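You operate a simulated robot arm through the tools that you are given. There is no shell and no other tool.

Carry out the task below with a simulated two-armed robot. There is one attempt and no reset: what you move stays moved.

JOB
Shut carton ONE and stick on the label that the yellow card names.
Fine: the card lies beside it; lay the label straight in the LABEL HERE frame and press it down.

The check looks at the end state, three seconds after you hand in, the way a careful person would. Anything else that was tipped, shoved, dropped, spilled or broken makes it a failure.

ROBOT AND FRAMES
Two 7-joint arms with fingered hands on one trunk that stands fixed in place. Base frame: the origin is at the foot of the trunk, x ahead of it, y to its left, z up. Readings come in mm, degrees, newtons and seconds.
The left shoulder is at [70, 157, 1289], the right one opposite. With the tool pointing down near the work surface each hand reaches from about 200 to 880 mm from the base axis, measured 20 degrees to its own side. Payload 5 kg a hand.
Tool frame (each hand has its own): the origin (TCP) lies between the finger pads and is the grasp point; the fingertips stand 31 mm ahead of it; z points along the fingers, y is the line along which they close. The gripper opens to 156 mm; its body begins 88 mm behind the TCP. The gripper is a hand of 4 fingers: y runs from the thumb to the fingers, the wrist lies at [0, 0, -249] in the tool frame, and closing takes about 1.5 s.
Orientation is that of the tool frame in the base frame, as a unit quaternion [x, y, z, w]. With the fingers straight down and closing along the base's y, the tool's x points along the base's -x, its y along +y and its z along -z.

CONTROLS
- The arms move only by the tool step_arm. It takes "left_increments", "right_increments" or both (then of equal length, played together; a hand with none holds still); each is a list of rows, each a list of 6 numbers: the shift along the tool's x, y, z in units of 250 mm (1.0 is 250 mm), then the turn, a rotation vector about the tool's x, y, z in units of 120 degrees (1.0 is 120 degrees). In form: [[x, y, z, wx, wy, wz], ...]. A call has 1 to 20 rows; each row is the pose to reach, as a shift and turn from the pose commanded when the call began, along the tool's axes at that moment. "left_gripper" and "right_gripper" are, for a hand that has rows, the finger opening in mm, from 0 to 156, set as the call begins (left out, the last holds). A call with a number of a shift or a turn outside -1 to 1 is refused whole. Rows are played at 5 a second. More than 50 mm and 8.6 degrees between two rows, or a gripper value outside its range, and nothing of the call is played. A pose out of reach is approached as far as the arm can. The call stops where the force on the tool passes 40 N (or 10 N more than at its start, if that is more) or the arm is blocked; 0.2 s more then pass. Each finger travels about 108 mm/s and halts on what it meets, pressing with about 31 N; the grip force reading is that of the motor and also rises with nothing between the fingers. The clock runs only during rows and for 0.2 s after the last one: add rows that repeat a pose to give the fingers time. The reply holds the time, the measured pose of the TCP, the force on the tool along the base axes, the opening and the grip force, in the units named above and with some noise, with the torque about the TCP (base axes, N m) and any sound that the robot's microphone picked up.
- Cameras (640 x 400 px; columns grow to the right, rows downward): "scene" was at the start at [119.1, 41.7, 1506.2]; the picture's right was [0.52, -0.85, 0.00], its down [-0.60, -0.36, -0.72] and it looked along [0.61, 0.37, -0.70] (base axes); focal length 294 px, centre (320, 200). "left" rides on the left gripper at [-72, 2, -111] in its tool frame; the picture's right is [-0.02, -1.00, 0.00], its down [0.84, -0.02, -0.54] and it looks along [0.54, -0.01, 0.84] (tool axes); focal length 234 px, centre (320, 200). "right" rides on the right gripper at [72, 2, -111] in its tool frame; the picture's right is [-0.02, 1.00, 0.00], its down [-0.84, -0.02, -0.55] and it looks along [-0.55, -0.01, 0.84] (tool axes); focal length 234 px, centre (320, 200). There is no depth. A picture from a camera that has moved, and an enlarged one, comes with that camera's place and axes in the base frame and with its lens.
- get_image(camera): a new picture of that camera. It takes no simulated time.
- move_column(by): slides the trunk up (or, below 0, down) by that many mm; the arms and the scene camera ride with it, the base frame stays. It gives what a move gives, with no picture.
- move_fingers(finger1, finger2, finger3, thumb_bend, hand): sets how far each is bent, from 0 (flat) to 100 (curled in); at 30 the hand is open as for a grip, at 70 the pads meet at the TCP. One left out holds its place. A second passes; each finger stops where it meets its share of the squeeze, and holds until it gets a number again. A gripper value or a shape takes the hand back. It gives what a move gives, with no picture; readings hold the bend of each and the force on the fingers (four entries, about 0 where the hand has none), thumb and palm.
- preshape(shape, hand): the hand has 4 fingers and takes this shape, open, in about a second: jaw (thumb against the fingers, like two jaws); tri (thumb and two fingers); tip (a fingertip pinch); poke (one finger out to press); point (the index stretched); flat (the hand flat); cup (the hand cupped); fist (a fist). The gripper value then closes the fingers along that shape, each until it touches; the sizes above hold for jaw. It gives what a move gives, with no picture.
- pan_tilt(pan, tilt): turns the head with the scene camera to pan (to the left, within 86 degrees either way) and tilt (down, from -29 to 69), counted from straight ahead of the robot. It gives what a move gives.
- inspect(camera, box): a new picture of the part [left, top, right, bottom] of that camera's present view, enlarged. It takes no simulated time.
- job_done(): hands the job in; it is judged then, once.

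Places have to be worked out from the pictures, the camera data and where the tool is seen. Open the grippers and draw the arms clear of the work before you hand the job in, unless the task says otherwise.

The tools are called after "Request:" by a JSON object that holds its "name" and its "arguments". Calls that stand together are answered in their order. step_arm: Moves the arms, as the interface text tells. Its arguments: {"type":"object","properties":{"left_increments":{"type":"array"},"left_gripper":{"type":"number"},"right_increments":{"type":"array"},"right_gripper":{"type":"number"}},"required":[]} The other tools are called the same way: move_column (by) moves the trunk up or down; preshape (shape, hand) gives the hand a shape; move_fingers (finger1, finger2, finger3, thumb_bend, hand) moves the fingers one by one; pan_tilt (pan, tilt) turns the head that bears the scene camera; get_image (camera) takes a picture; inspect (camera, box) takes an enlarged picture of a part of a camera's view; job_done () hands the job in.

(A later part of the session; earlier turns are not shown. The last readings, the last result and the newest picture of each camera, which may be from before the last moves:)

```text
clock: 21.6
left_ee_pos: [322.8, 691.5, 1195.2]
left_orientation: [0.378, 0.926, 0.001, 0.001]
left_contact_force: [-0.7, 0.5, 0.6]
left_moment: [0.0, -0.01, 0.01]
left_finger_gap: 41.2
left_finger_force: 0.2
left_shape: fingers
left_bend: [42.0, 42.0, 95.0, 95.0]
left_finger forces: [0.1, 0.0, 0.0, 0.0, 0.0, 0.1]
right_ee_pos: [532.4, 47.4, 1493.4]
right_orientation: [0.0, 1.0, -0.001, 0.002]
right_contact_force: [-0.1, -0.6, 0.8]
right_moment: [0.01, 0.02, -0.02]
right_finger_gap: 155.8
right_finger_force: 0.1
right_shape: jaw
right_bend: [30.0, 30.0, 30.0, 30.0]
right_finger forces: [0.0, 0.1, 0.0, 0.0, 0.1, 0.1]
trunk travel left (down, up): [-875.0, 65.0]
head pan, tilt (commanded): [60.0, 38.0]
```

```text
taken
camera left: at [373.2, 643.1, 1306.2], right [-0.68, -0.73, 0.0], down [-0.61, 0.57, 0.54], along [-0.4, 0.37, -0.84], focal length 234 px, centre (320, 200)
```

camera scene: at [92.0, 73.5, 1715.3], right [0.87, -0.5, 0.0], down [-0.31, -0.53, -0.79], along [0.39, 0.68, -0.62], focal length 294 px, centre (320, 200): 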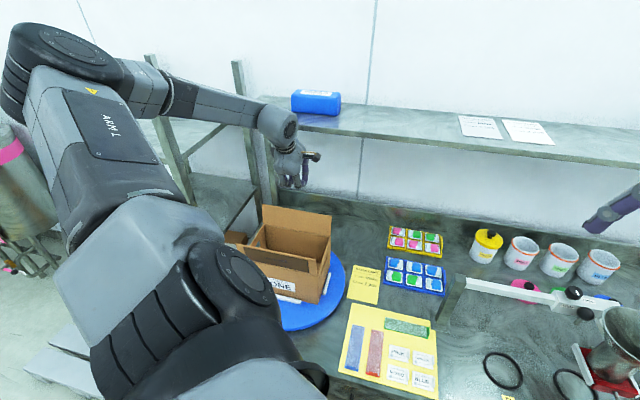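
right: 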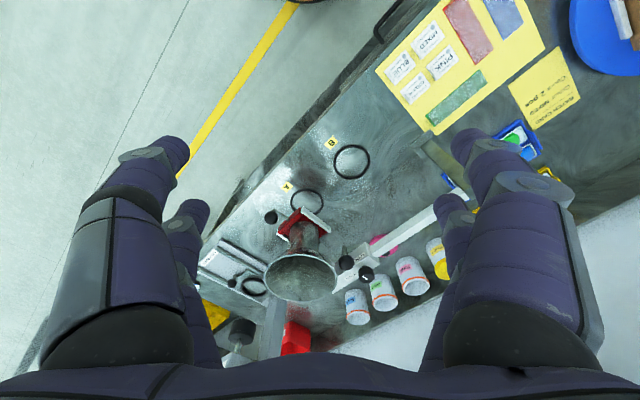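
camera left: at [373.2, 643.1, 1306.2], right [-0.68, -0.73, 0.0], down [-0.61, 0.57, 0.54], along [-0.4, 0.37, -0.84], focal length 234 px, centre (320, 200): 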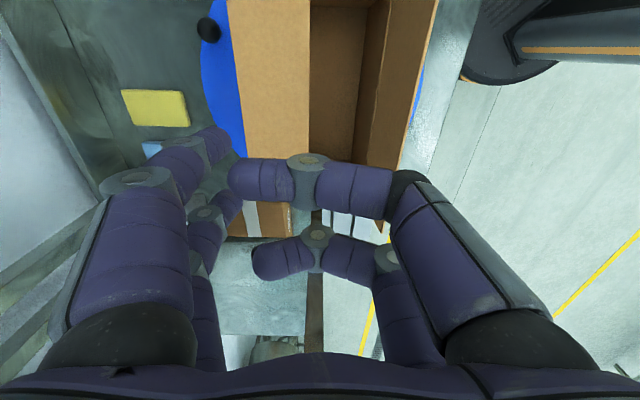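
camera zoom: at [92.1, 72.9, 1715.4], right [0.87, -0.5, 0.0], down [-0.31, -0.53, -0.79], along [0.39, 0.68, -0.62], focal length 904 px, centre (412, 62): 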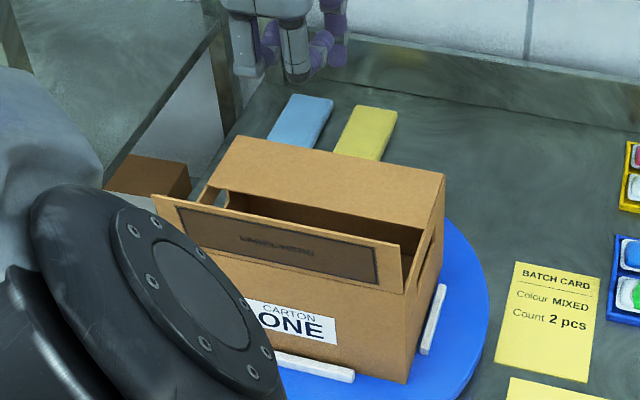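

The back flap stays shut by itself. Now the front flap: I bring the hand back toward the robot over the front flap, then down in front of it, so the finger backs can push it inward.

Request:
{"name": "step_arm", "arguments": {"left_increments": [[0, -0.15, 0, 0, 0, 0], [0, -0.3, 0, 0, 0, 0], [0, -0.45, 0, 0, 0, 0], [0, -0.6, 0, 0, 0, 0], [0, -0.76, 0, 0, 0, 0], [0, -0.76, 0.1, 0, 0, 0], [0, -0.76, 0.22, 0, 0, 0], [0, -0.76, 0.34, 0, 0, 0], [0, -0.76, 0.44, 0, 0, 0], [0, -0.76, 0.44, 0, 0, 0]]}}

Request:
{"name": "get_image", "arguments": {"camera": "scene"}}

Request:
{"name": "get_image", "arguments": {"camera": "left"}}

```text
clock: 23.8
left_ee_pos: [186.5, 558.4, 1084.7]
left_orientation: [0.378, 0.926, 0.0, 0.0]
left_contact_force: [0.0, -0.7, 1.1]
left_moment: [0.01, 0.0, -0.01]
left_finger_gap: 40.7
left_finger_force: 0.1
left_shape: fingers
left_bend: [42.0, 42.0, 95.0, 95.0]
left_finger forces: [0.1, 0.0, 0.0, 0.1, 0.1, 0.1]
left hand out of reach, approached as far as the arm can: row 5
right_ee_pos: [534.2, 46.3, 1493.4]
right_orientation: [0.0, 1.0, 0.0, 0.0]
right_contact_force: [0.4, 0.1, 0.7]
right_moment: [0.03, 0.04, 0.0]
right_finger_gap: 155.9
right_finger_force: 0.1
right_shape: jaw
right_bend: [30.0, 30.0, 30.0, 30.0]
right_finger forces: [0.0, 0.0, 0.0, 0.0, 0.0, 0.1]
trunk travel left (down, up): [-875.0, 65.0]
head pan, tilt (commanded): [60.0, 38.0]
```

```text
taken
camera scene: at [93.4, 73.7, 1715.2], right [0.87, -0.5, 0.0], down [-0.31, -0.53, -0.79], along [0.39, 0.68, -0.62], focal length 294 px, centre (320, 200)
```

scene: 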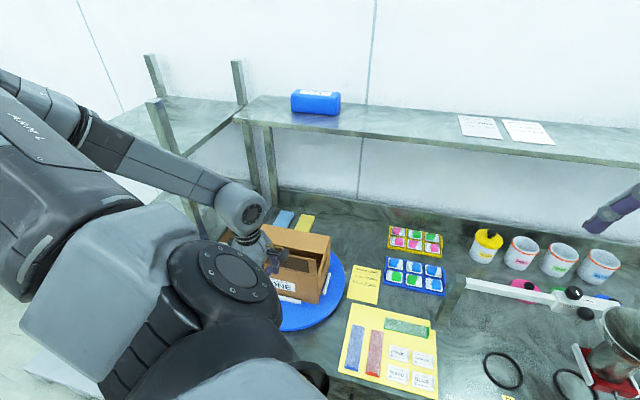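

```text
taken
camera left: at [239.6, 509.2, 1195.7], right [-0.68, -0.73, 0.0], down [-0.61, 0.57, 0.55], along [-0.4, 0.37, -0.84], focal length 234 px, centre (320, 200)
```

left: 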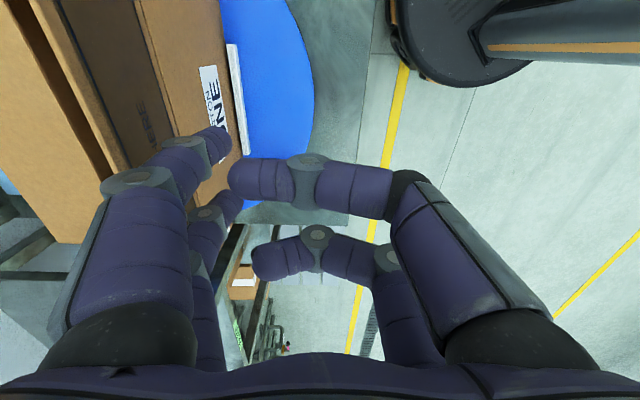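

The hand is in front of the front flap with no contact. Now I push in +n to swing it over.

Request:
{"name": "step_arm", "arguments": {"left_increments": [[0, 0.06, 0, 0, 0, 0], [0, 0.12, 0, 0, 0, 0], [0, 0.17, 0, 0, 0, 0], [0, 0.22, 0, 0, 0, 0], [0, 0.27, 0, 0, 0, 0], [0, 0.32, 0, 0, 0, 0], [0, 0.38, 0, 0, 0, 0], [0, 0.38, 0, 0, 0, 0]]}}

Request:
{"name": "inspect", "arguments": {"camera": "scene", "box": [220, 180, 360, 310]}}

Request:
{"name": "get_image", "arguments": {"camera": "left"}}

```text
clock: 25.6
left_ee_pos: [251.8, 626.1, 1084.6]
left_orientation: [0.378, 0.926, 0.0, 0.0]
left_contact_force: [0.2, 0.2, 0.4]
left_moment: [-0.02, -0.02, 0.03]
left_finger_gap: 41.1
left_finger_force: 0.1
left_shape: fingers
left_bend: [42.0, 42.0, 95.0, 95.0]
left_finger forces: [0.0, 0.0, 0.0, 0.0, 0.1, 0.0]
right_ee_pos: [533.2, 47.0, 1493.0]
right_orientation: [0.0, 1.0, 0.0, 0.0]
right_contact_force: [-0.3, 0.0, 0.4]
right_moment: [0.0, -0.01, 0.03]
right_finger_gap: 155.9
right_finger_force: 0.0
right_shape: jaw
right_bend: [30.0, 30.0, 30.0, 30.0]
right_finger forces: [0.1, 0.0, 0.0, 0.0, 0.0, 0.0]
trunk travel left (down, up): [-875.0, 65.0]
head pan, tilt (commanded): [60.0, 38.0]
```

```text
3.08 times, centred on (290, 245) of scene
camera zoom: at [92.5, 74.1, 1715.3], right [0.87, -0.5, 0.0], down [-0.31, -0.53, -0.79], along [0.39, 0.68, -0.62], focal length 904 px, centre (412, 62)
```

zoom: 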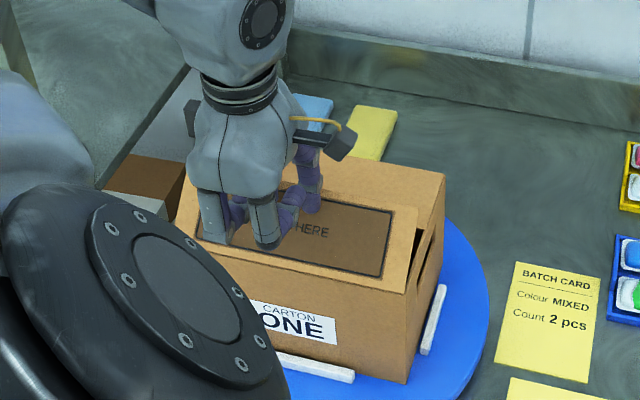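

```text
taken
camera left: at [305.8, 577.4, 1195.8], right [-0.68, -0.73, 0.0], down [-0.61, 0.57, 0.54], along [-0.4, 0.37, -0.84], focal length 234 px, centre (320, 200)
```

left: 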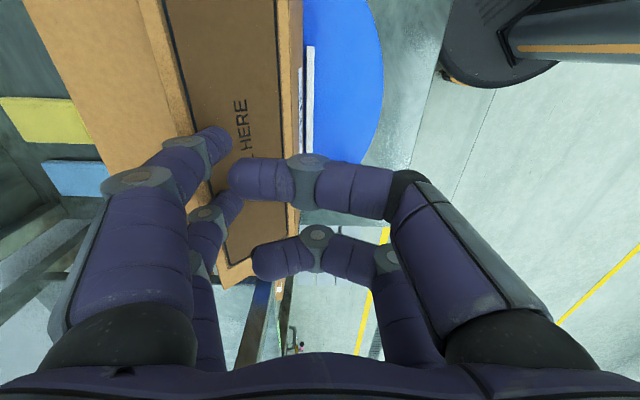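

The front flap is folding in well. I continue down and slightly inward to press it flat.

Request:
{"name": "step_arm", "arguments": {"left_increments": [[0, 0.03, 0.03, 0, 0, 0], [0, 0.06, 0.06, 0, 0, 0], [0, 0.08, 0.09, 0, 0, 0], [0, 0.08, 0.12, 0, 0, 0], [0, 0.08, 0.145, 0, 0, 0], [0, 0.08, 0.16, 0, 0, 0], [0, 0.08, 0.172, 0, 0, 0], [0, 0.08, 0.184, 0, 0, 0], [0, 0.08, 0.196, 0, 0, 0], [0, 0.08, 0.196, 0, 0, 0]]}}

Request:
{"name": "inspect", "arguments": {"camera": "scene", "box": [220, 180, 360, 310]}}

Request:
{"name": "get_image", "arguments": {"camera": "left"}}

```text
clock: 27.8
left_ee_pos: [267.5, 637.5, 1039.1]
left_orientation: [0.377, 0.926, 0.002, 0.0]
left_contact_force: [-4.2, -0.6, 24.1]
left_moment: [1.25, -1.02, 0.24]
left_finger_gap: 41.5
left_finger_force: 12.0
left_shape: fingers
left_bend: [41.0, 41.0, 95.0, 95.0]
left_finger forces: [12.1, 11.8, 0.0, 0.1, 0.1, 0.0]
right_ee_pos: [531.0, 44.1, 1493.5]
right_orientation: [0.0, 1.0, 0.001, 0.001]
right_contact_force: [0.8, 0.4, 0.0]
right_moment: [0.0, 0.01, 0.0]
right_finger_gap: 155.7
right_finger_force: 0.0
right_shape: jaw
right_bend: [30.0, 30.0, 30.0, 30.0]
right_finger forces: [0.0, 0.0, 0.0, 0.0, 0.1, 0.0]
trunk travel left (down, up): [-875.0, 65.0]
head pan, tilt (commanded): [60.0, 38.0]
```

```text
3.08 times, centred on (290, 245) of scene
camera zoom: at [90.0, 70.4, 1715.9], right [0.87, -0.5, 0.0], down [-0.31, -0.53, -0.79], along [0.39, 0.68, -0.61], focal length 904 px, centre (412, 62)
```

zoom: 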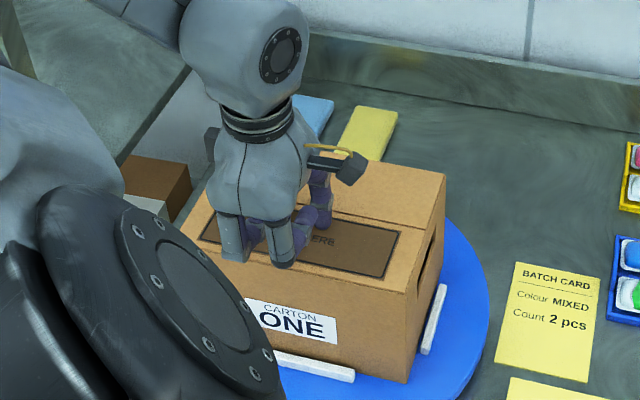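

```text
taken
camera left: at [319.1, 588.9, 1149.5], right [-0.68, -0.73, 0.0], down [-0.62, 0.57, 0.55], along [-0.4, 0.37, -0.84], focal length 234 px, centre (320, 200)
```

left: 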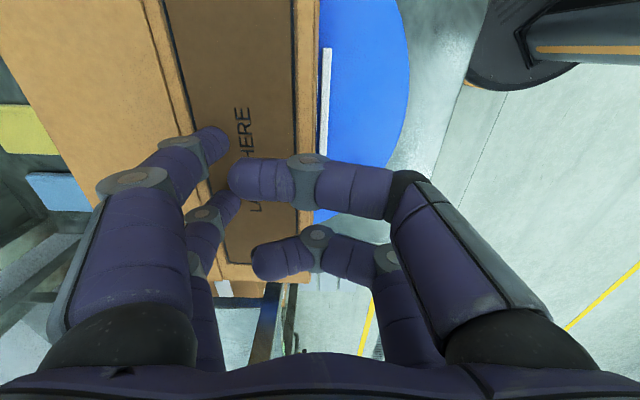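

Both flaps are flat, 24 N on the fingertips. I lift up high and verify that the carton stays shut.

Request:
{"name": "step_arm", "arguments": {"left_increments": [[0, 0, -0.06, 0, 0, 0], [0, 0, -0.2, 0, 0, 0], [0, 0, -0.38, 0, 0, 0], [0, 0, -0.56, 0, 0, 0], [0, 0, -0.74, 0, 0, 0], [0, 0, -0.92, 0, 0, 0], [0, 0, -0.92, 0, 0, 0]]}}

Request:
{"name": "inspect", "arguments": {"camera": "scene", "box": [220, 180, 360, 310]}}

Request:
{"name": "get_image", "arguments": {"camera": "left"}}

```text
clock: 29.4
left_ee_pos: [268.7, 644.3, 1265.3]
left_orientation: [0.378, 0.926, 0.0, -0.001]
left_contact_force: [0.6, -0.3, -0.2]
left_moment: [-0.01, 0.04, 0.02]
left_finger_gap: 41.1
left_finger_force: 0.1
left_shape: fingers
left_bend: [42.0, 42.0, 95.0, 95.0]
left_finger forces: [0.1, 0.0, 0.0, 0.0, 0.1, 0.1]
right_ee_pos: [532.9, 46.9, 1493.1]
right_orientation: [0.0, 1.0, 0.0, 0.0]
right_contact_force: [-0.3, 0.2, -0.4]
right_moment: [0.02, -0.01, -0.01]
right_finger_gap: 155.7
right_finger_force: 0.1
right_shape: jaw
right_bend: [30.0, 30.0, 30.0, 30.0]
right_finger forces: [0.1, 0.0, 0.1, 0.0, 0.0, 0.0]
trunk travel left (down, up): [-875.0, 65.0]
head pan, tilt (commanded): [60.0, 38.0]
```

```text
3.08 times, centred on (290, 245) of scene
camera zoom: at [92.8, 74.5, 1715.2], right [0.87, -0.5, 0.0], down [-0.31, -0.53, -0.79], along [0.39, 0.68, -0.62], focal length 904 px, centre (412, 62)
```

zoom: 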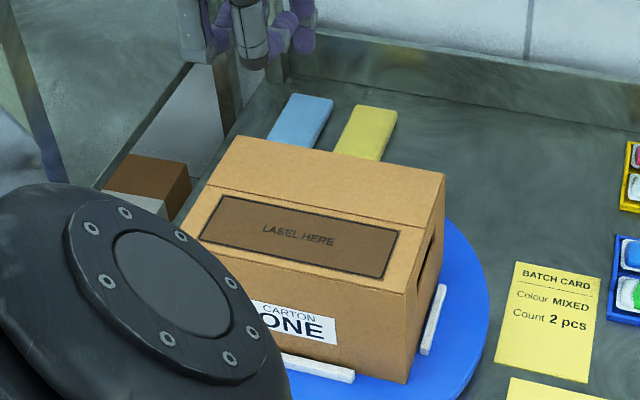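

```text
taken
camera left: at [321.1, 594.4, 1375.8], right [-0.68, -0.73, 0.0], down [-0.61, 0.57, 0.54], along [-0.4, 0.37, -0.84], focal length 234 px, centre (320, 200)
```

left: 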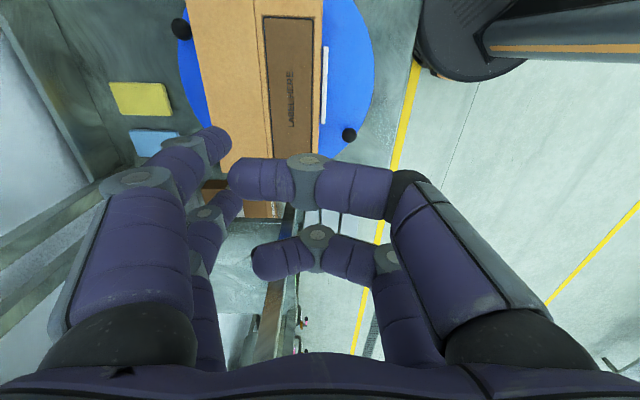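

The carton is shut and stays shut; the frame measures about 200×62 mm centred at (308, 680), z≈992. Next I prepare the label grasp: turn the hand by −90° about its axis so it closes along the carton's long direction (fingers toward −e, thumb toward +e).

Request:
{"name": "step_arm", "arguments": {"left_increments": [[0, 0, 0, 0, 0, -0.068], [0, 0, 0, 0, 0, -0.136], [0, 0, 0, 0, 0, -0.204], [0, 0, 0, 0, 0, -0.272], [0, 0, 0, 0, 0, -0.34], [0, 0, 0, 0, 0, -0.408], [0, 0, 0, 0, 0, -0.476], [0, 0, 0, 0, 0, -0.544], [0, 0, 0, 0, 0, -0.612], [0, 0, 0, 0, 0, -0.68], [0, 0, 0, 0, 0, -0.75], [0, 0, 0, 0, 0, -0.75]]}}

Request:
{"name": "preshape", "arguments": {"shape": "tip", "hand": "left"}}

Request:
{"name": "get_image", "arguments": {"camera": "left"}}

Request:
{"name": "get_image", "arguments": {"camera": "scene"}}

```text
clock: 32.0
left_ee_pos: [266.1, 640.5, 1266.8]
left_orientation: [-0.389, 0.921, 0.0, 0.0]
left_contact_force: [-0.7, 0.1, -0.9]
left_moment: [0.0, 0.0, -0.02]
left_finger_gap: 41.2
left_finger_force: 0.0
left_shape: fingers
left_bend: [42.0, 42.0, 95.0, 95.0]
left_finger forces: [0.0, 0.1, 0.0, 0.0, 0.0, 0.1]
right_ee_pos: [532.1, 46.5, 1492.7]
right_orientation: [0.0, 1.0, 0.0, 0.0]
right_contact_force: [0.2, -0.2, 0.6]
right_moment: [0.03, -0.02, 0.01]
right_finger_gap: 155.7
right_finger_force: 0.1
right_shape: jaw
right_bend: [30.0, 30.0, 30.0, 30.0]
right_finger forces: [0.0, 0.0, 0.1, 0.0, 0.0, 0.0]
trunk travel left (down, up): [-875.0, 65.0]
head pan, tilt (commanded): [60.0, 38.0]
```

```text
clock: 32.9
left_ee_pos: [267.1, 640.0, 1266.3]
left_orientation: [-0.387, 0.922, 0.0, 0.0]
left_contact_force: [1.0, 0.3, -0.5]
left_moment: [-0.01, 0.04, -0.02]
left_finger_gap: 156.0
left_finger_force: 0.2
left_shape: tip
left_bend: [30.0, 30.0, 30.0, 30.0]
left_finger forces: [0.1, 0.0, 0.1, 0.1, 0.0, 0.0]
right_ee_pos: [533.1, 46.7, 1492.7]
right_orientation: [0.001, 1.0, -0.001, 0.001]
right_contact_force: [0.4, 1.4, -0.7]
right_moment: [0.0, 0.02, 0.02]
right_finger_gap: 155.9
right_finger_force: 0.0
right_shape: jaw
right_bend: [30.0, 30.0, 30.0, 30.0]
right_finger forces: [0.1, 0.0, 0.0, 0.0, 0.0, 0.1]
trunk travel left (down, up): [-875.0, 65.0]
head pan, tilt (commanded): [60.0, 38.0]
```

```text
taken
camera left: at [316.6, 693.5, 1377.1], right [0.73, -0.68, 0.0], down [-0.57, -0.61, 0.54], along [-0.37, -0.4, -0.84], focal length 234 px, centre (320, 200)
```

left: 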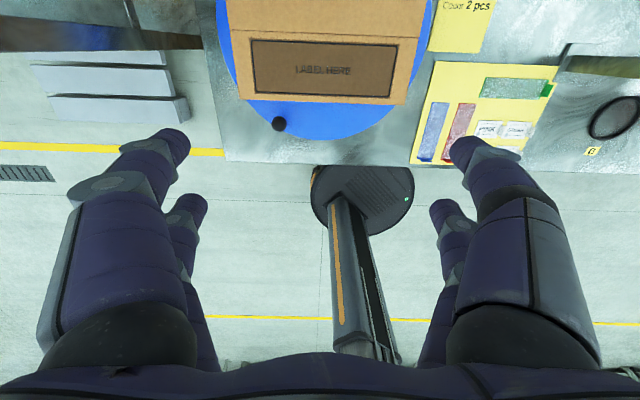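

```text
taken
camera scene: at [92.3, 73.9, 1715.3], right [0.87, -0.5, 0.0], down [-0.31, -0.53, -0.79], along [0.39, 0.68, -0.62], focal length 294 px, centre (320, 200)
```

scene: 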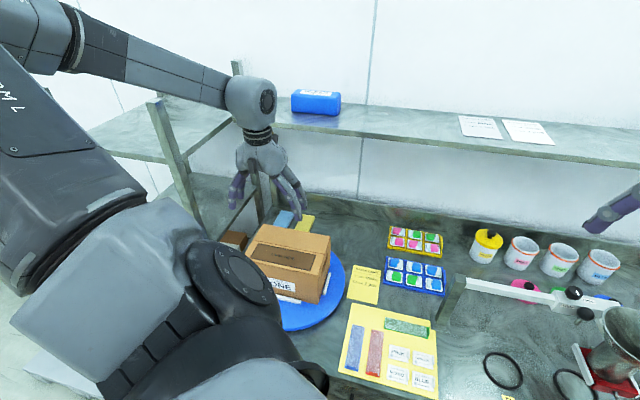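

Tip shape looks like the open jaw until closed. I close it in the air here to see which fingertips meet and where.

Request:
{"name": "step_arm", "arguments": {"left_increments": [[0, 0, 0, 0, 0, 0], [0, 0, 0, 0, 0, 0], [0, 0, 0, 0, 0, 0], [0, 0, 0, 0, 0, 0], [0, 0, 0, 0, 0, 0], [0, 0, 0, 0, 0, 0], [0, 0, 0, 0, 0, 0]], "left_gripper": 0}}

Request:
{"name": "get_image", "arguments": {"camera": "left"}}

Request:
{"name": "inspect", "arguments": {"camera": "scene", "box": [210, 110, 330, 240]}}

```text
clock: 34.5
left_ee_pos: [267.9, 640.9, 1265.6]
left_orientation: [-0.387, 0.922, 0.0, 0.0]
left_contact_force: [-0.4, 0.0, 0.1]
left_moment: [-0.01, -0.01, -0.01]
left_finger_gap: 0.0
left_finger_force: 31.0
left_shape: tip
left_bend: [70.0, 70.0, 70.0, 70.0]
left_finger forces: [0.0, 0.1, 0.0, 0.0, 0.0, 0.1]
right_ee_pos: [532.9, 46.1, 1492.8]
right_orientation: [0.0, 1.0, 0.0, -0.001]
right_contact_force: [0.3, -0.1, -0.2]
right_moment: [-0.01, 0.02, -0.01]
right_finger_gap: 156.0
right_finger_force: 0.0
right_shape: jaw
right_bend: [30.0, 30.0, 30.0, 30.0]
right_finger forces: [0.0, 0.0, 0.0, 0.0, 0.0, 0.1]
trunk travel left (down, up): [-875.0, 65.0]
head pan, tilt (commanded): [60.0, 38.0]
```

```text
taken
camera left: at [316.6, 693.4, 1377.2], right [0.73, -0.68, 0.0], down [-0.57, -0.61, 0.54], along [-0.37, -0.4, -0.84], focal length 234 px, centre (320, 200)
```

left: 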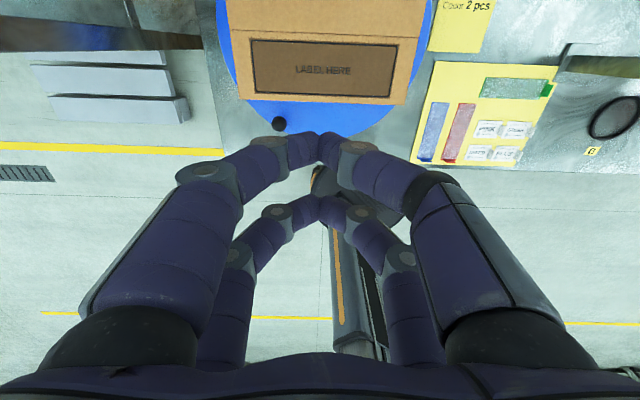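

```text
3.08 times, centred on (270, 175) of scene
camera zoom: at [92.3, 73.7, 1715.3], right [0.87, -0.5, 0.0], down [-0.31, -0.53, -0.79], along [0.39, 0.68, -0.62], focal length 904 px, centre (474, 277)
```

zoom: 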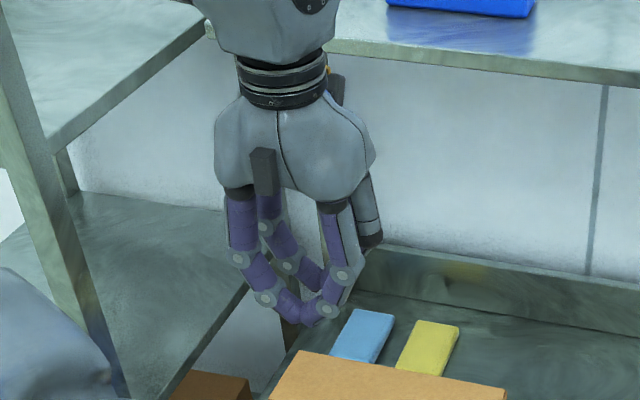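

All four digits close as two pairs. I'll later curl the second pair and pinch the tab with index and thumb only. First I re-measure the MIXED label from this higher head position to triangulate its height.

Request:
{"name": "inspect", "arguments": {"camera": "scene", "box": [376, 340, 440, 390]}}

Request:
{"name": "inspect", "arguments": {"camera": "left", "box": [460, 110, 540, 170]}}

```text
8.00 times, centred on (408, 365) of scene
camera zoom: at [92.3, 73.7, 1715.3], right [0.87, -0.5, 0.0], down [-0.31, -0.53, -0.79], along [0.39, 0.68, -0.62], focal length 2352 px, centre (-384, -1120)
```

zoom: 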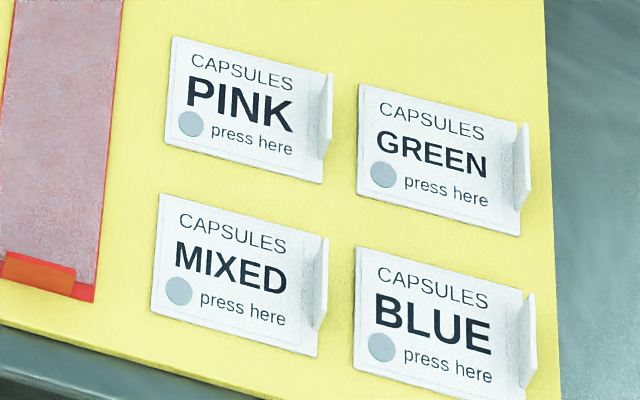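

```text
6.67 times, centred on (500, 140) of left
camera zoom: at [316.6, 693.4, 1377.2], right [0.73, -0.68, 0.0], down [-0.57, -0.61, 0.54], along [-0.37, -0.4, -0.84], focal length 1561 px, centre (-880, 600)
```

zoom: 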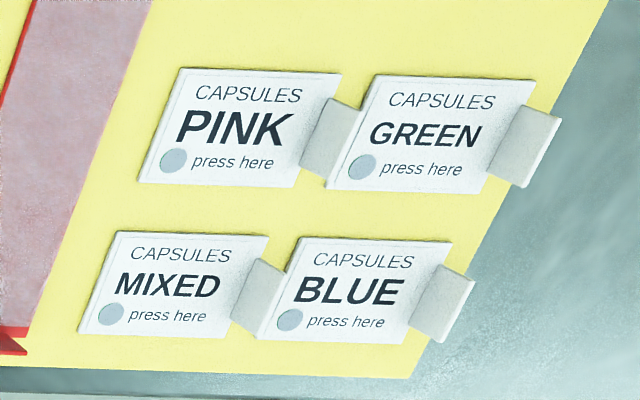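

Triangulation gives MIXED label corner BL ≈ (418.7, 271.4), surface z≈828, axes at −45°, so its tab is near (471, 247), 20 mm tall. I carry the hand over there at safe height in two calls.

Request:
{"name": "step_arm", "arguments": {"left_increments": [[0.0539, -0.1403, 0.0667, 0, 0, 0], [0.1078, -0.2806, 0.1333, 0, 0, 0], [0.1617, -0.4208, 0.2, 0, 0, 0], [0.2155, -0.5611, 0.2667, 0, 0, 0], [0.2694, -0.7014, 0.3333, 0, 0, 0.002], [0.3233, -0.8416, 0.4, 0, 0, 0.0044], [0.3233, -0.8416, 0.4, 0, 0, 0.0044]]}}

Request:
{"name": "step_arm", "arguments": {"left_increments": [[0.0539, -0.1403, 0.1, 0, 0, 0], [0.1078, -0.2806, 0.2, 0, 0, 0], [0.1617, -0.4208, 0.3, 0, 0, 0], [0.2155, -0.5611, 0.4, 0, 0, 0], [0.2694, -0.7014, 0.5, 0, 0, 0], [0.3233, -0.8416, 0.6, 0, 0, 0], [0.3233, -0.8416, 0.6, 0, 0, 0]]}}

Request:
{"name": "move_fingers", "arguments": {"hand": "left", "finger1": 58, "finger2": 100, "finger3": 100, "thumb_bend": 58}}

Request:
{"name": "get_image", "arguments": {"camera": "left"}}

Request:
{"name": "pan_tilt", "arguments": {"pan": 35, "tilt": 50}}

Request:
{"name": "get_image", "arguments": {"camera": "scene"}}

```text
clock: 36.1
left_ee_pos: [362.7, 436.0, 1164.3]
left_orientation: [-0.383, 0.924, 0.0, 0.001]
left_contact_force: [0.0, 0.1, -0.1]
left_moment: [0.06, -0.03, 0.04]
left_finger_gap: 0.0
left_finger_force: 31.0
left_shape: tip
left_bend: [70.0, 70.0, 70.0, 70.0]
left_finger forces: [0.0, 0.0, 0.0, 0.0, 0.0, 0.0]
right_ee_pos: [532.9, 45.6, 1494.0]
right_orientation: [0.001, 1.0, 0.0, 0.001]
right_contact_force: [-1.1, -0.4, 0.0]
right_moment: [0.02, 0.01, 0.02]
right_finger_gap: 155.7
right_finger_force: 0.1
right_shape: jaw
right_bend: [30.0, 30.0, 30.0, 30.0]
right_finger forces: [0.1, 0.0, 0.1, 0.0, 0.0, 0.0]
trunk travel left (down, up): [-875.0, 65.0]
head pan, tilt (commanded): [60.0, 38.0]
```

```text
clock: 37.7
left_ee_pos: [452.3, 231.1, 1016.3]
left_orientation: [-0.383, 0.924, 0.0, 0.0]
left_contact_force: [-0.3, -0.5, 0.0]
left_moment: [0.01, -0.02, -0.04]
left_finger_gap: 0.0
left_finger_force: 31.1
left_shape: tip
left_bend: [70.0, 70.0, 70.0, 70.0]
left_finger forces: [0.1, 0.0, 0.0, 0.1, 0.0, 0.1]
right_ee_pos: [532.7, 47.8, 1493.6]
right_orientation: [0.0, 1.0, -0.001, 0.001]
right_contact_force: [0.7, 0.4, 0.3]
right_moment: [-0.03, 0.0, -0.01]
right_finger_gap: 155.9
right_finger_force: 0.0
right_shape: jaw
right_bend: [30.0, 30.0, 30.0, 30.0]
right_finger forces: [0.0, 0.0, 0.1, 0.0, 0.0, 0.0]
trunk travel left (down, up): [-875.0, 65.0]
head pan, tilt (commanded): [60.0, 38.0]
```

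```text
clock: 38.7
left_ee_pos: [454.4, 228.9, 1016.8]
left_orientation: [-0.383, 0.924, -0.001, 0.0]
left_contact_force: [-0.8, -1.2, -0.8]
left_moment: [0.01, 0.02, 0.01]
left_finger_gap: 52.8
left_finger_force: 0.0
left_shape: fingers
left_bend: [57.0, 71.0, 71.0, 57.0]
left_finger forces: [0.1, 0.1, 0.0, 0.1, 0.1, 0.0]
right_ee_pos: [534.0, 46.0, 1492.9]
right_orientation: [0.0, 1.0, 0.001, 0.001]
right_contact_force: [-0.2, -0.7, 0.0]
right_moment: [0.03, 0.05, 0.0]
right_finger_gap: 156.1
right_finger_force: 0.1
right_shape: jaw
right_bend: [30.0, 30.0, 30.0, 30.0]
right_finger forces: [0.0, 0.0, 0.0, 0.0, 0.0, 0.0]
trunk travel left (down, up): [-875.0, 65.0]
head pan, tilt (commanded): [60.0, 38.0]
```

```text
taken
camera left: at [502.5, 281.7, 1127.7], right [0.72, -0.69, 0.0], down [-0.58, -0.61, 0.54], along [-0.38, -0.39, -0.84], focal length 234 px, centre (320, 200)
```

left: 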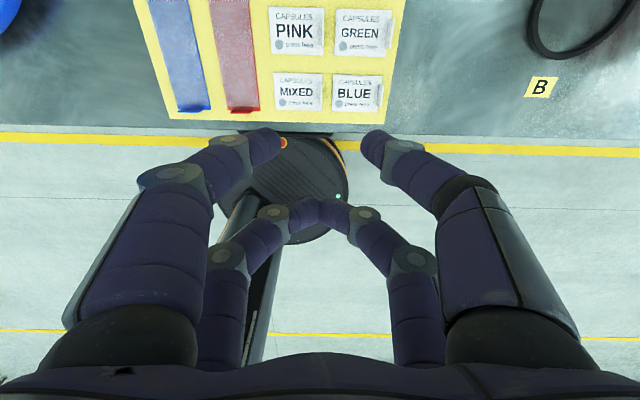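

```text
clock: 39.5
left_ee_pos: [451.8, 229.5, 1017.0]
left_orientation: [-0.384, 0.923, -0.001, 0.0]
left_contact_force: [0.2, -0.3, 0.0]
left_moment: [0.05, -0.04, 0.03]
left_finger_gap: 52.7
left_finger_force: 0.0
left_shape: fingers
left_bend: [57.0, 71.0, 71.0, 57.0]
left_finger forces: [0.0, 0.0, 0.1, 0.0, 0.0, 0.0]
right_ee_pos: [532.7, 47.3, 1492.7]
right_orientation: [-0.001, 1.0, 0.0, 0.001]
right_contact_force: [-0.8, -0.6, 0.6]
right_moment: [-0.02, 0.02, -0.04]
right_finger_gap: 155.9
right_finger_force: 0.1
right_shape: jaw
right_bend: [30.0, 30.0, 30.0, 30.0]
right_finger forces: [0.0, 0.0, 0.0, 0.1, 0.1, 0.1]
trunk travel left (down, up): [-875.0, 65.0]
head pan, tilt (commanded): [35.0, 50.0]
```

```text
taken
camera scene: at [112.1, 43.2, 1698.2], right [0.57, -0.82, 0.0], down [-0.63, -0.44, -0.64], along [0.53, 0.37, -0.77], focal length 294 px, centre (320, 200)
```

scene: 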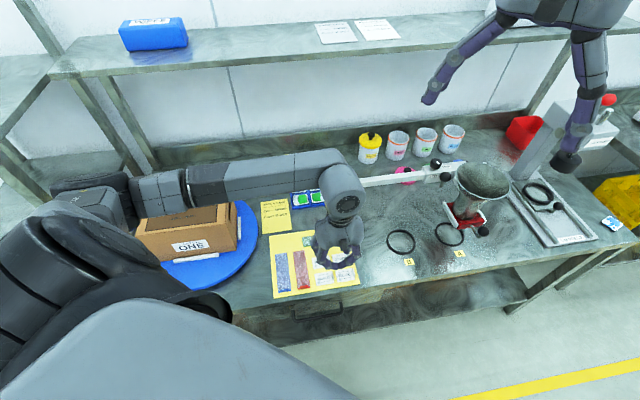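

Fingers 2 and 3 blocked each other at 71. I open them, curl finger 3 first and then finger 2, leaving index and thumb ~50 mm apart.

Request:
{"name": "move_fingers", "arguments": {"hand": "left", "finger1": 60, "finger2": 45, "finger3": 60, "thumb_bend": 60}}

Request:
{"name": "move_fingers", "arguments": {"hand": "left", "finger3": 100}}

Request:
{"name": "move_fingers", "arguments": {"hand": "left", "finger2": 95}}

Request:
{"name": "get_image", "arguments": {"camera": "left"}}

Request:
{"name": "inspect", "arguments": {"camera": "scene", "box": [260, 200, 400, 310]}}

```text
clock: 40.5
left_ee_pos: [453.2, 228.3, 1016.1]
left_orientation: [-0.384, 0.923, 0.0, -0.001]
left_contact_force: [-0.8, -0.5, -0.7]
left_moment: [-0.01, 0.0, 0.03]
left_finger_gap: 42.1
left_finger_force: 0.0
left_shape: fingers
left_bend: [60.0, 45.0, 60.0, 60.0]
left_finger forces: [0.0, 0.1, 0.1, 0.0, 0.1, 0.1]
right_ee_pos: [531.8, 47.1, 1493.8]
right_orientation: [0.0, 1.0, 0.0, 0.0]
right_contact_force: [0.3, -0.3, 0.7]
right_moment: [-0.02, -0.01, -0.03]
right_finger_gap: 156.1
right_finger_force: 0.1
right_shape: jaw
right_bend: [30.0, 30.0, 30.0, 30.0]
right_finger forces: [0.0, 0.1, 0.0, 0.0, 0.0, 0.0]
trunk travel left (down, up): [-875.0, 65.0]
head pan, tilt (commanded): [35.0, 50.0]
```

```text
clock: 41.5
left_ee_pos: [452.0, 229.6, 1015.5]
left_orientation: [-0.383, 0.924, -0.001, 0.0]
left_contact_force: [0.3, 0.7, 0.3]
left_moment: [-0.03, -0.02, -0.03]
left_finger_gap: 42.3
left_finger_force: 0.2
left_shape: fingers
left_bend: [60.0, 45.0, 100.0, 60.0]
left_finger forces: [0.1, 0.0, 0.1, 0.1, 0.0, 0.0]
right_ee_pos: [531.6, 46.7, 1492.6]
right_orientation: [0.001, 1.0, 0.0, 0.0]
right_contact_force: [0.3, -0.9, 0.7]
right_moment: [-0.02, -0.02, 0.0]
right_finger_gap: 156.2
right_finger_force: 0.1
right_shape: jaw
right_bend: [30.0, 30.0, 30.0, 30.0]
right_finger forces: [0.1, 0.1, 0.0, 0.0, 0.0, 0.0]
trunk travel left (down, up): [-875.0, 65.0]
head pan, tilt (commanded): [35.0, 50.0]
```

```text
clock: 42.5
left_ee_pos: [452.6, 228.9, 1017.6]
left_orientation: [-0.383, 0.924, 0.0, 0.0]
left_contact_force: [-0.1, 0.4, -0.1]
left_moment: [-0.02, -0.03, 0.01]
left_finger_gap: 42.0
left_finger_force: 0.0
left_shape: fingers
left_bend: [60.0, 87.0, 100.0, 60.0]
left_finger forces: [0.0, 0.0, 0.1, 0.1, 0.1, 0.0]
right_ee_pos: [532.6, 46.3, 1492.9]
right_orientation: [0.001, 1.0, 0.0, 0.0]
right_contact_force: [-0.5, 0.3, 0.3]
right_moment: [0.03, 0.0, -0.02]
right_finger_gap: 156.1
right_finger_force: 0.1
right_shape: jaw
right_bend: [30.0, 30.0, 30.0, 30.0]
right_finger forces: [0.1, 0.1, 0.0, 0.0, 0.1, 0.1]
trunk travel left (down, up): [-875.0, 65.0]
head pan, tilt (commanded): [35.0, 50.0]
```

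```text
taken
camera left: at [502.3, 282.0, 1127.8], right [0.72, -0.69, 0.0], down [-0.58, -0.61, 0.54], along [-0.38, -0.39, -0.84], focal length 234 px, centre (320, 200)
```

left: 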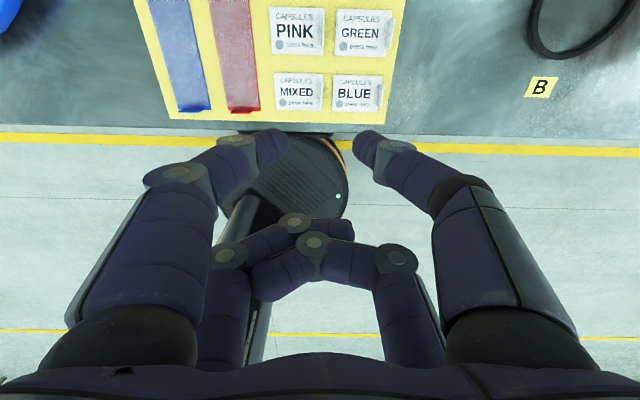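

```text
3.64 times, centred on (330, 255) of scene
camera zoom: at [112.4, 43.0, 1698.2], right [0.57, -0.82, 0.0], down [-0.63, -0.44, -0.64], along [0.53, 0.37, -0.77], focal length 1069 px, centre (284, 0)
```

zoom: 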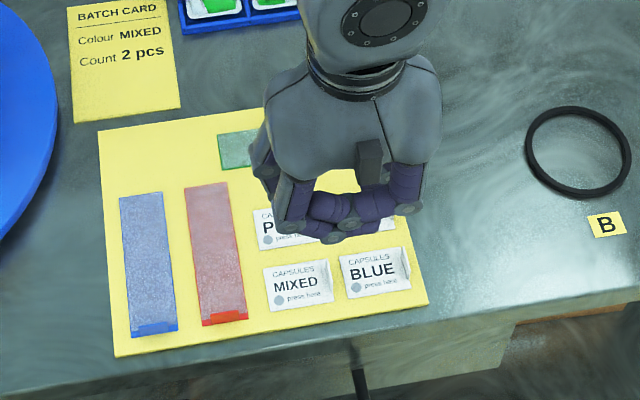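

Index and thumb are ready (pads ±21 mm). I zoom the wrist camera on the labels to check alignment of the tab relative to the hand.

Request:
{"name": "inspect", "arguments": {"camera": "left", "box": [255, 50, 405, 150]}}

```text
4.00 times, centred on (330, 100) of left
camera zoom: at [502.3, 282.0, 1127.8], right [0.72, -0.69, 0.0], down [-0.58, -0.61, 0.54], along [-0.38, -0.39, -0.84], focal length 937 px, centre (280, 600)
```

zoom: 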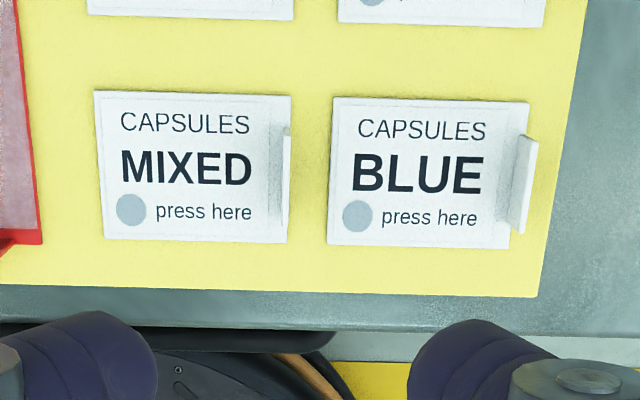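

The tab sits at about tool x=−28, y≈0, right where index and thumb will meet. I narrow the pinch opening and descend to TCP z≈900 for a closer check.

Request:
{"name": "move_fingers", "arguments": {"hand": "left", "finger1": 65, "thumb_bend": 65}}

Request:
{"name": "step_arm", "arguments": {"left_increments": [[0, 0, 0.12, 0, 0, 0], [0, 0, 0.24, 0, 0, 0], [0, 0, 0.36, 0, 0, 0], [0, 0, 0.44, 0, 0, 0], [0, 0, 0.468, 0, 0, 0], [0, 0, 0.468, 0, 0, 0]]}}

Request:
{"name": "get_image", "arguments": {"camera": "left"}}

Request:
{"name": "inspect", "arguments": {"camera": "left", "box": [240, 60, 400, 180]}}

Request:
{"name": "inspect", "arguments": {"camera": "scene", "box": [270, 210, 380, 310]}}

Request:
{"name": "inspect", "arguments": {"camera": "right", "box": [320, 40, 480, 140]}}

```text
clock: 43.5
left_ee_pos: [453.1, 229.1, 1016.7]
left_orientation: [-0.383, 0.924, 0.0, 0.0]
left_contact_force: [-0.2, 0.3, -0.7]
left_moment: [0.0, 0.0, 0.0]
left_finger_gap: 23.1
left_finger_force: 0.1
left_shape: fingers
left_bend: [65.0, 87.0, 100.0, 65.0]
left_finger forces: [0.0, 0.1, 0.0, 0.1, 0.0, 0.0]
right_ee_pos: [533.6, 46.2, 1493.4]
right_orientation: [0.0, 1.0, 0.0, 0.0]
right_contact_force: [-0.4, 1.1, -0.2]
right_moment: [-0.01, 0.0, -0.02]
right_finger_gap: 155.7
right_finger_force: 0.1
right_shape: jaw
right_bend: [30.0, 30.0, 30.0, 30.0]
right_finger forces: [0.0, 0.1, 0.1, 0.0, 0.0, 0.0]
trunk travel left (down, up): [-875.0, 65.0]
head pan, tilt (commanded): [35.0, 50.0]
```

```text
clock: 45.0
left_ee_pos: [452.0, 229.0, 900.2]
left_orientation: [-0.383, 0.924, 0.0, 0.001]
left_contact_force: [-0.2, 0.0, 0.0]
left_moment: [-0.02, 0.01, 0.01]
left_finger_gap: 22.8
left_finger_force: 0.0
left_shape: fingers
left_bend: [65.0, 87.0, 100.0, 65.0]
left_finger forces: [0.0, 0.1, 0.0, 0.0, 0.1, 0.1]
right_ee_pos: [532.3, 46.0, 1492.4]
right_orientation: [0.0, 1.0, 0.001, 0.0]
right_contact_force: [-0.9, 0.4, 0.4]
right_moment: [-0.01, 0.02, -0.01]
right_finger_gap: 156.0
right_finger_force: 0.2
right_shape: jaw
right_bend: [30.0, 30.0, 30.0, 30.0]
right_finger forces: [0.0, 0.1, 0.0, 0.0, 0.0, 0.1]
trunk travel left (down, up): [-875.0, 65.0]
head pan, tilt (commanded): [35.0, 50.0]
```

```text
taken
camera left: at [502.6, 281.6, 1010.3], right [0.72, -0.69, 0.0], down [-0.58, -0.61, 0.54], along [-0.38, -0.39, -0.84], focal length 234 px, centre (320, 200)
```

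left: 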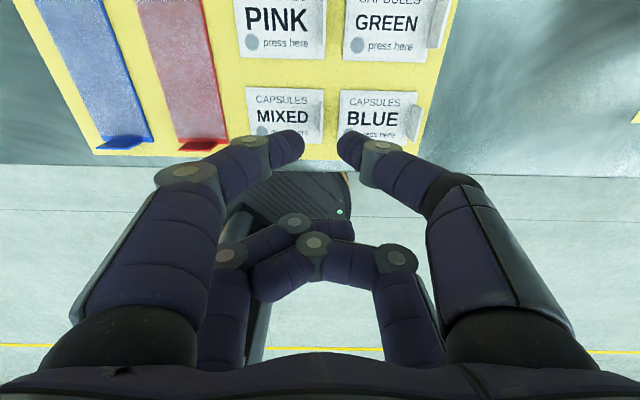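

```text
3.33 times, centred on (320, 120) of left
camera zoom: at [502.6, 281.6, 1010.3], right [0.72, -0.69, 0.0], down [-0.58, -0.61, 0.54], along [-0.38, -0.39, -0.84], focal length 781 px, centre (320, 467)
```

zoom: 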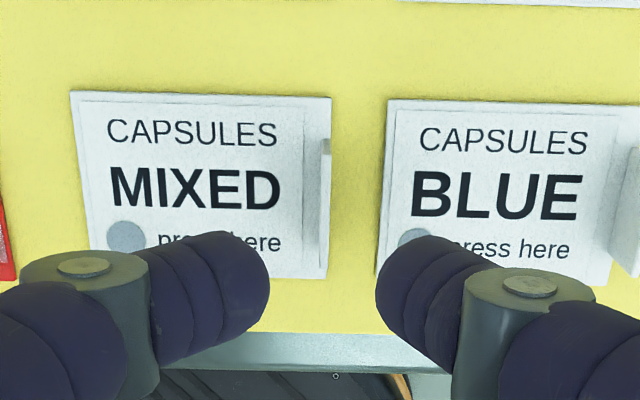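

```text
4.00 times, centred on (325, 260) of scene
camera zoom: at [112.3, 42.9, 1698.2], right [0.57, -0.82, 0.0], down [-0.63, -0.44, -0.64], along [0.53, 0.37, -0.77], focal length 1176 px, centre (300, -40)
```

zoom: 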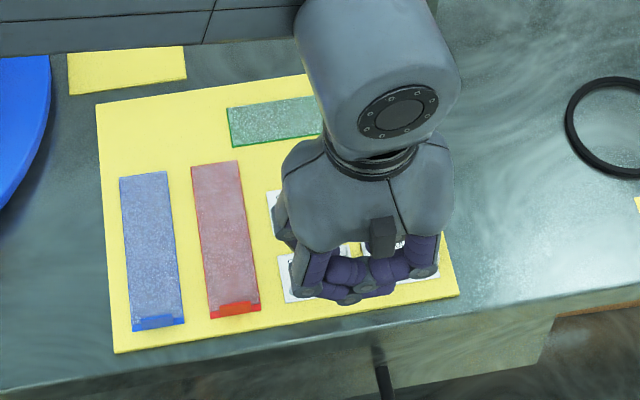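

```text
4.00 times, centred on (400, 90) of right
camera zoom: at [460.9, 47.5, 1604.6], right [0.02, 1.0, 0.0], down [0.84, -0.02, 0.55], along [0.55, -0.01, -0.84], focal length 937 px, centre (0, 640)
```

zoom: 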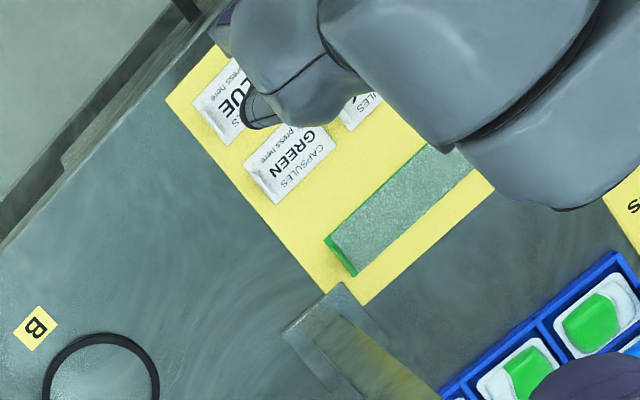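

Tips look centred on the tab in y, and about 5 mm too far toward the robot. I shift 5 mm toward +n and descend to TCP z≈868 so the tips straddle the tab.

Request:
{"name": "step_arm", "arguments": {"left_increments": [[-0.02, 0, 0.0, 0, 0, 0], [-0.02, 0, 0.04, 0, 0, 0], [-0.02, 0, 0.08, 0, 0, 0], [-0.02, 0, 0.11, 0, 0, 0], [-0.02, 0, 0.128, 0, 0, 0], [-0.02, 0, 0.128, 0, 0, 0]]}}

Request:
{"name": "inspect", "arguments": {"camera": "left", "box": [240, 60, 400, 180]}}

Request:
{"name": "inspect", "arguments": {"camera": "scene", "box": [300, 240, 370, 300]}}

```text
clock: 46.4
left_ee_pos: [456.3, 232.0, 867.5]
left_orientation: [-0.384, 0.924, -0.001, 0.001]
left_contact_force: [0.9, 0.6, 0.6]
left_moment: [0.01, 0.0, -0.02]
left_finger_gap: 22.9
left_finger_force: 0.0
left_shape: fingers
left_bend: [65.0, 87.0, 100.0, 65.0]
left_finger forces: [0.0, 0.0, 0.0, 0.0, 0.1, 0.1]
right_ee_pos: [532.4, 46.7, 1493.0]
right_orientation: [0.0, 1.0, 0.0, 0.001]
right_contact_force: [0.4, -0.2, 0.2]
right_moment: [-0.02, -0.02, -0.01]
right_finger_gap: 156.1
right_finger_force: 0.1
right_shape: jaw
right_bend: [30.0, 30.0, 30.0, 30.0]
right_finger forces: [0.0, 0.0, 0.0, 0.1, 0.0, 0.0]
trunk travel left (down, up): [-875.0, 65.0]
head pan, tilt (commanded): [35.0, 50.0]
```

```text
3.33 times, centred on (320, 120) of left
camera zoom: at [506.6, 284.5, 978.4], right [0.72, -0.69, 0.0], down [-0.58, -0.61, 0.54], along [-0.38, -0.39, -0.84], focal length 781 px, centre (320, 467)
```

zoom: 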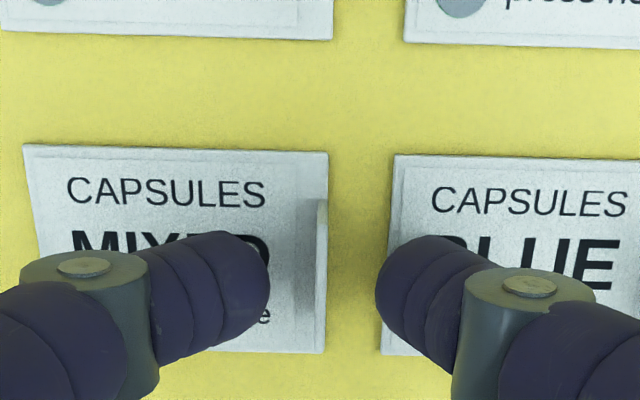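

```text
6.67 times, centred on (335, 270) of scene
camera zoom: at [112.3, 43.0, 1698.2], right [0.57, -0.82, 0.0], down [-0.63, -0.44, -0.64], along [0.53, 0.37, -0.77], focal length 1960 px, centre (220, -267)
```

zoom: 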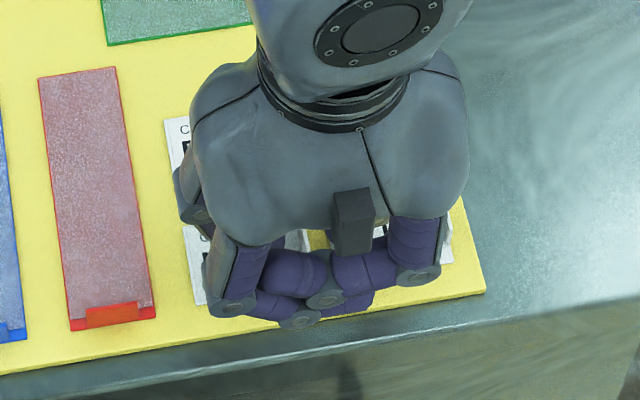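

The tab stands right between the two fingertips, both centred. I close index and thumb on it.

Request:
{"name": "move_fingers", "arguments": {"hand": "left", "finger1": 74, "thumb_bend": 74}}

Request:
{"name": "inspect", "arguments": {"camera": "left", "box": [240, 60, 400, 180]}}

```text
clock: 47.4
left_ee_pos: [456.1, 231.7, 867.3]
left_orientation: [-0.384, 0.924, 0.001, -0.001]
left_contact_force: [0.0, 0.6, 0.0]
left_moment: [0.03, -0.02, 0.06]
left_finger_gap: 1.7
left_finger_force: 5.2
left_shape: fingers
left_bend: [72.0, 87.0, 100.0, 72.0]
left_finger forces: [5.4, 0.1, 0.0, 0.0, 5.5, 0.0]
right_ee_pos: [533.3, 46.4, 1492.7]
right_orientation: [-0.001, 1.0, 0.001, 0.0]
right_contact_force: [-0.3, -0.7, 1.1]
right_moment: [0.0, -0.02, 0.01]
right_finger_gap: 155.9
right_finger_force: 0.0
right_shape: jaw
right_bend: [30.0, 30.0, 30.0, 30.0]
right_finger forces: [0.0, 0.0, 0.1, 0.0, 0.1, 0.1]
trunk travel left (down, up): [-875.0, 65.0]
head pan, tilt (commanded): [35.0, 50.0]
```

```text
3.33 times, centred on (320, 120) of left
camera zoom: at [506.6, 284.5, 978.4], right [0.72, -0.69, 0.0], down [-0.58, -0.61, 0.54], along [-0.38, -0.39, -0.84], focal length 781 px, centre (320, 467)
```

zoom: 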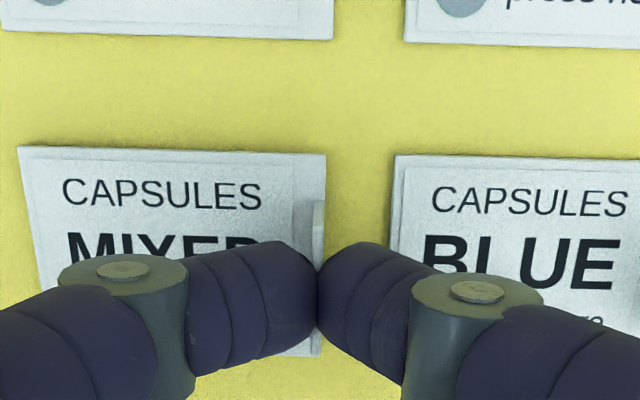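

Index and thumb hold the tab (gap 1.7 mm, 5 N each). I firm up the pinch a little, then lift slowly and look.

Request:
{"name": "move_fingers", "arguments": {"hand": "left", "finger1": 78, "thumb_bend": 78}}

Request:
{"name": "step_arm", "arguments": {"left_increments": [[0, 0, -0.01, 0, 0, 0], [0, 0, -0.025, 0, 0, 0], [0, 0, -0.045, 0, 0, 0], [0, 0, -0.07, 0, 0, 0], [0, 0, -0.1, 0, 0, 0], [0, 0, -0.1, 0, 0, 0]]}}

Request:
{"name": "get_image", "arguments": {"camera": "left"}}

Request:
{"name": "inspect", "arguments": {"camera": "left", "box": [220, 40, 420, 190]}}

```text
clock: 48.4
left_ee_pos: [457.3, 231.6, 867.2]
left_orientation: [-0.383, 0.924, 0.001, 0.001]
left_contact_force: [-0.4, 0.4, 0.2]
left_moment: [0.0, 0.02, 0.02]
left_finger_gap: 0.7
left_finger_force: 11.5
left_shape: fingers
left_bend: [74.0, 87.0, 100.0, 73.0]
left_finger forces: [11.1, 0.0, 0.0, 0.0, 11.2, 0.0]
right_ee_pos: [532.5, 46.9, 1492.9]
right_orientation: [0.0, 1.0, 0.0, 0.0]
right_contact_force: [0.1, -1.5, -0.1]
right_moment: [0.0, -0.02, 0.01]
right_finger_gap: 155.9
right_finger_force: 0.0
right_shape: jaw
right_bend: [30.0, 30.0, 30.0, 30.0]
right_finger forces: [0.0, 0.1, 0.0, 0.0, 0.0, 0.1]
trunk travel left (down, up): [-875.0, 65.0]
head pan, tilt (commanded): [35.0, 50.0]
```

```text
clock: 49.8
left_ee_pos: [458.1, 231.7, 892.9]
left_orientation: [-0.384, 0.923, -0.001, 0.0]
left_contact_force: [-0.4, -0.2, -0.2]
left_moment: [-0.02, -0.02, -0.02]
left_finger_gap: 0.6
left_finger_force: 11.3
left_shape: fingers
left_bend: [74.0, 87.0, 100.0, 73.0]
left_finger forces: [11.3, 0.0, 0.1, 0.0, 11.2, 0.1]
right_ee_pos: [532.9, 45.9, 1491.6]
right_orientation: [0.0, 1.0, -0.001, -0.001]
right_contact_force: [0.5, -0.1, -0.2]
right_moment: [-0.02, 0.04, -0.01]
right_finger_gap: 155.6
right_finger_force: 0.1
right_shape: jaw
right_bend: [30.0, 30.0, 30.0, 30.0]
right_finger forces: [0.0, 0.1, 0.1, 0.0, 0.1, 0.1]
trunk travel left (down, up): [-875.0, 65.0]
head pan, tilt (commanded): [35.0, 50.0]
```

```text
taken
camera left: at [506.3, 285.2, 1003.8], right [0.73, -0.69, 0.0], down [-0.58, -0.61, 0.54], along [-0.37, -0.39, -0.84], focal length 234 px, centre (320, 200)
```

left: 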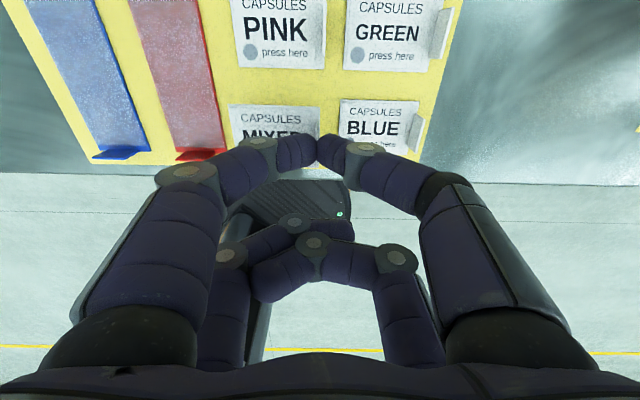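

```text
2.67 times, centred on (320, 115) of left
camera zoom: at [506.3, 285.2, 1003.8], right [0.73, -0.69, 0.0], down [-0.58, -0.61, 0.54], along [-0.37, -0.39, -0.84], focal length 624 px, centre (320, 427)
```

zoom: 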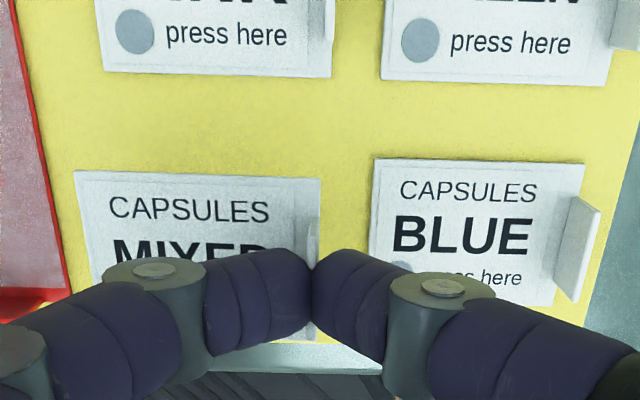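

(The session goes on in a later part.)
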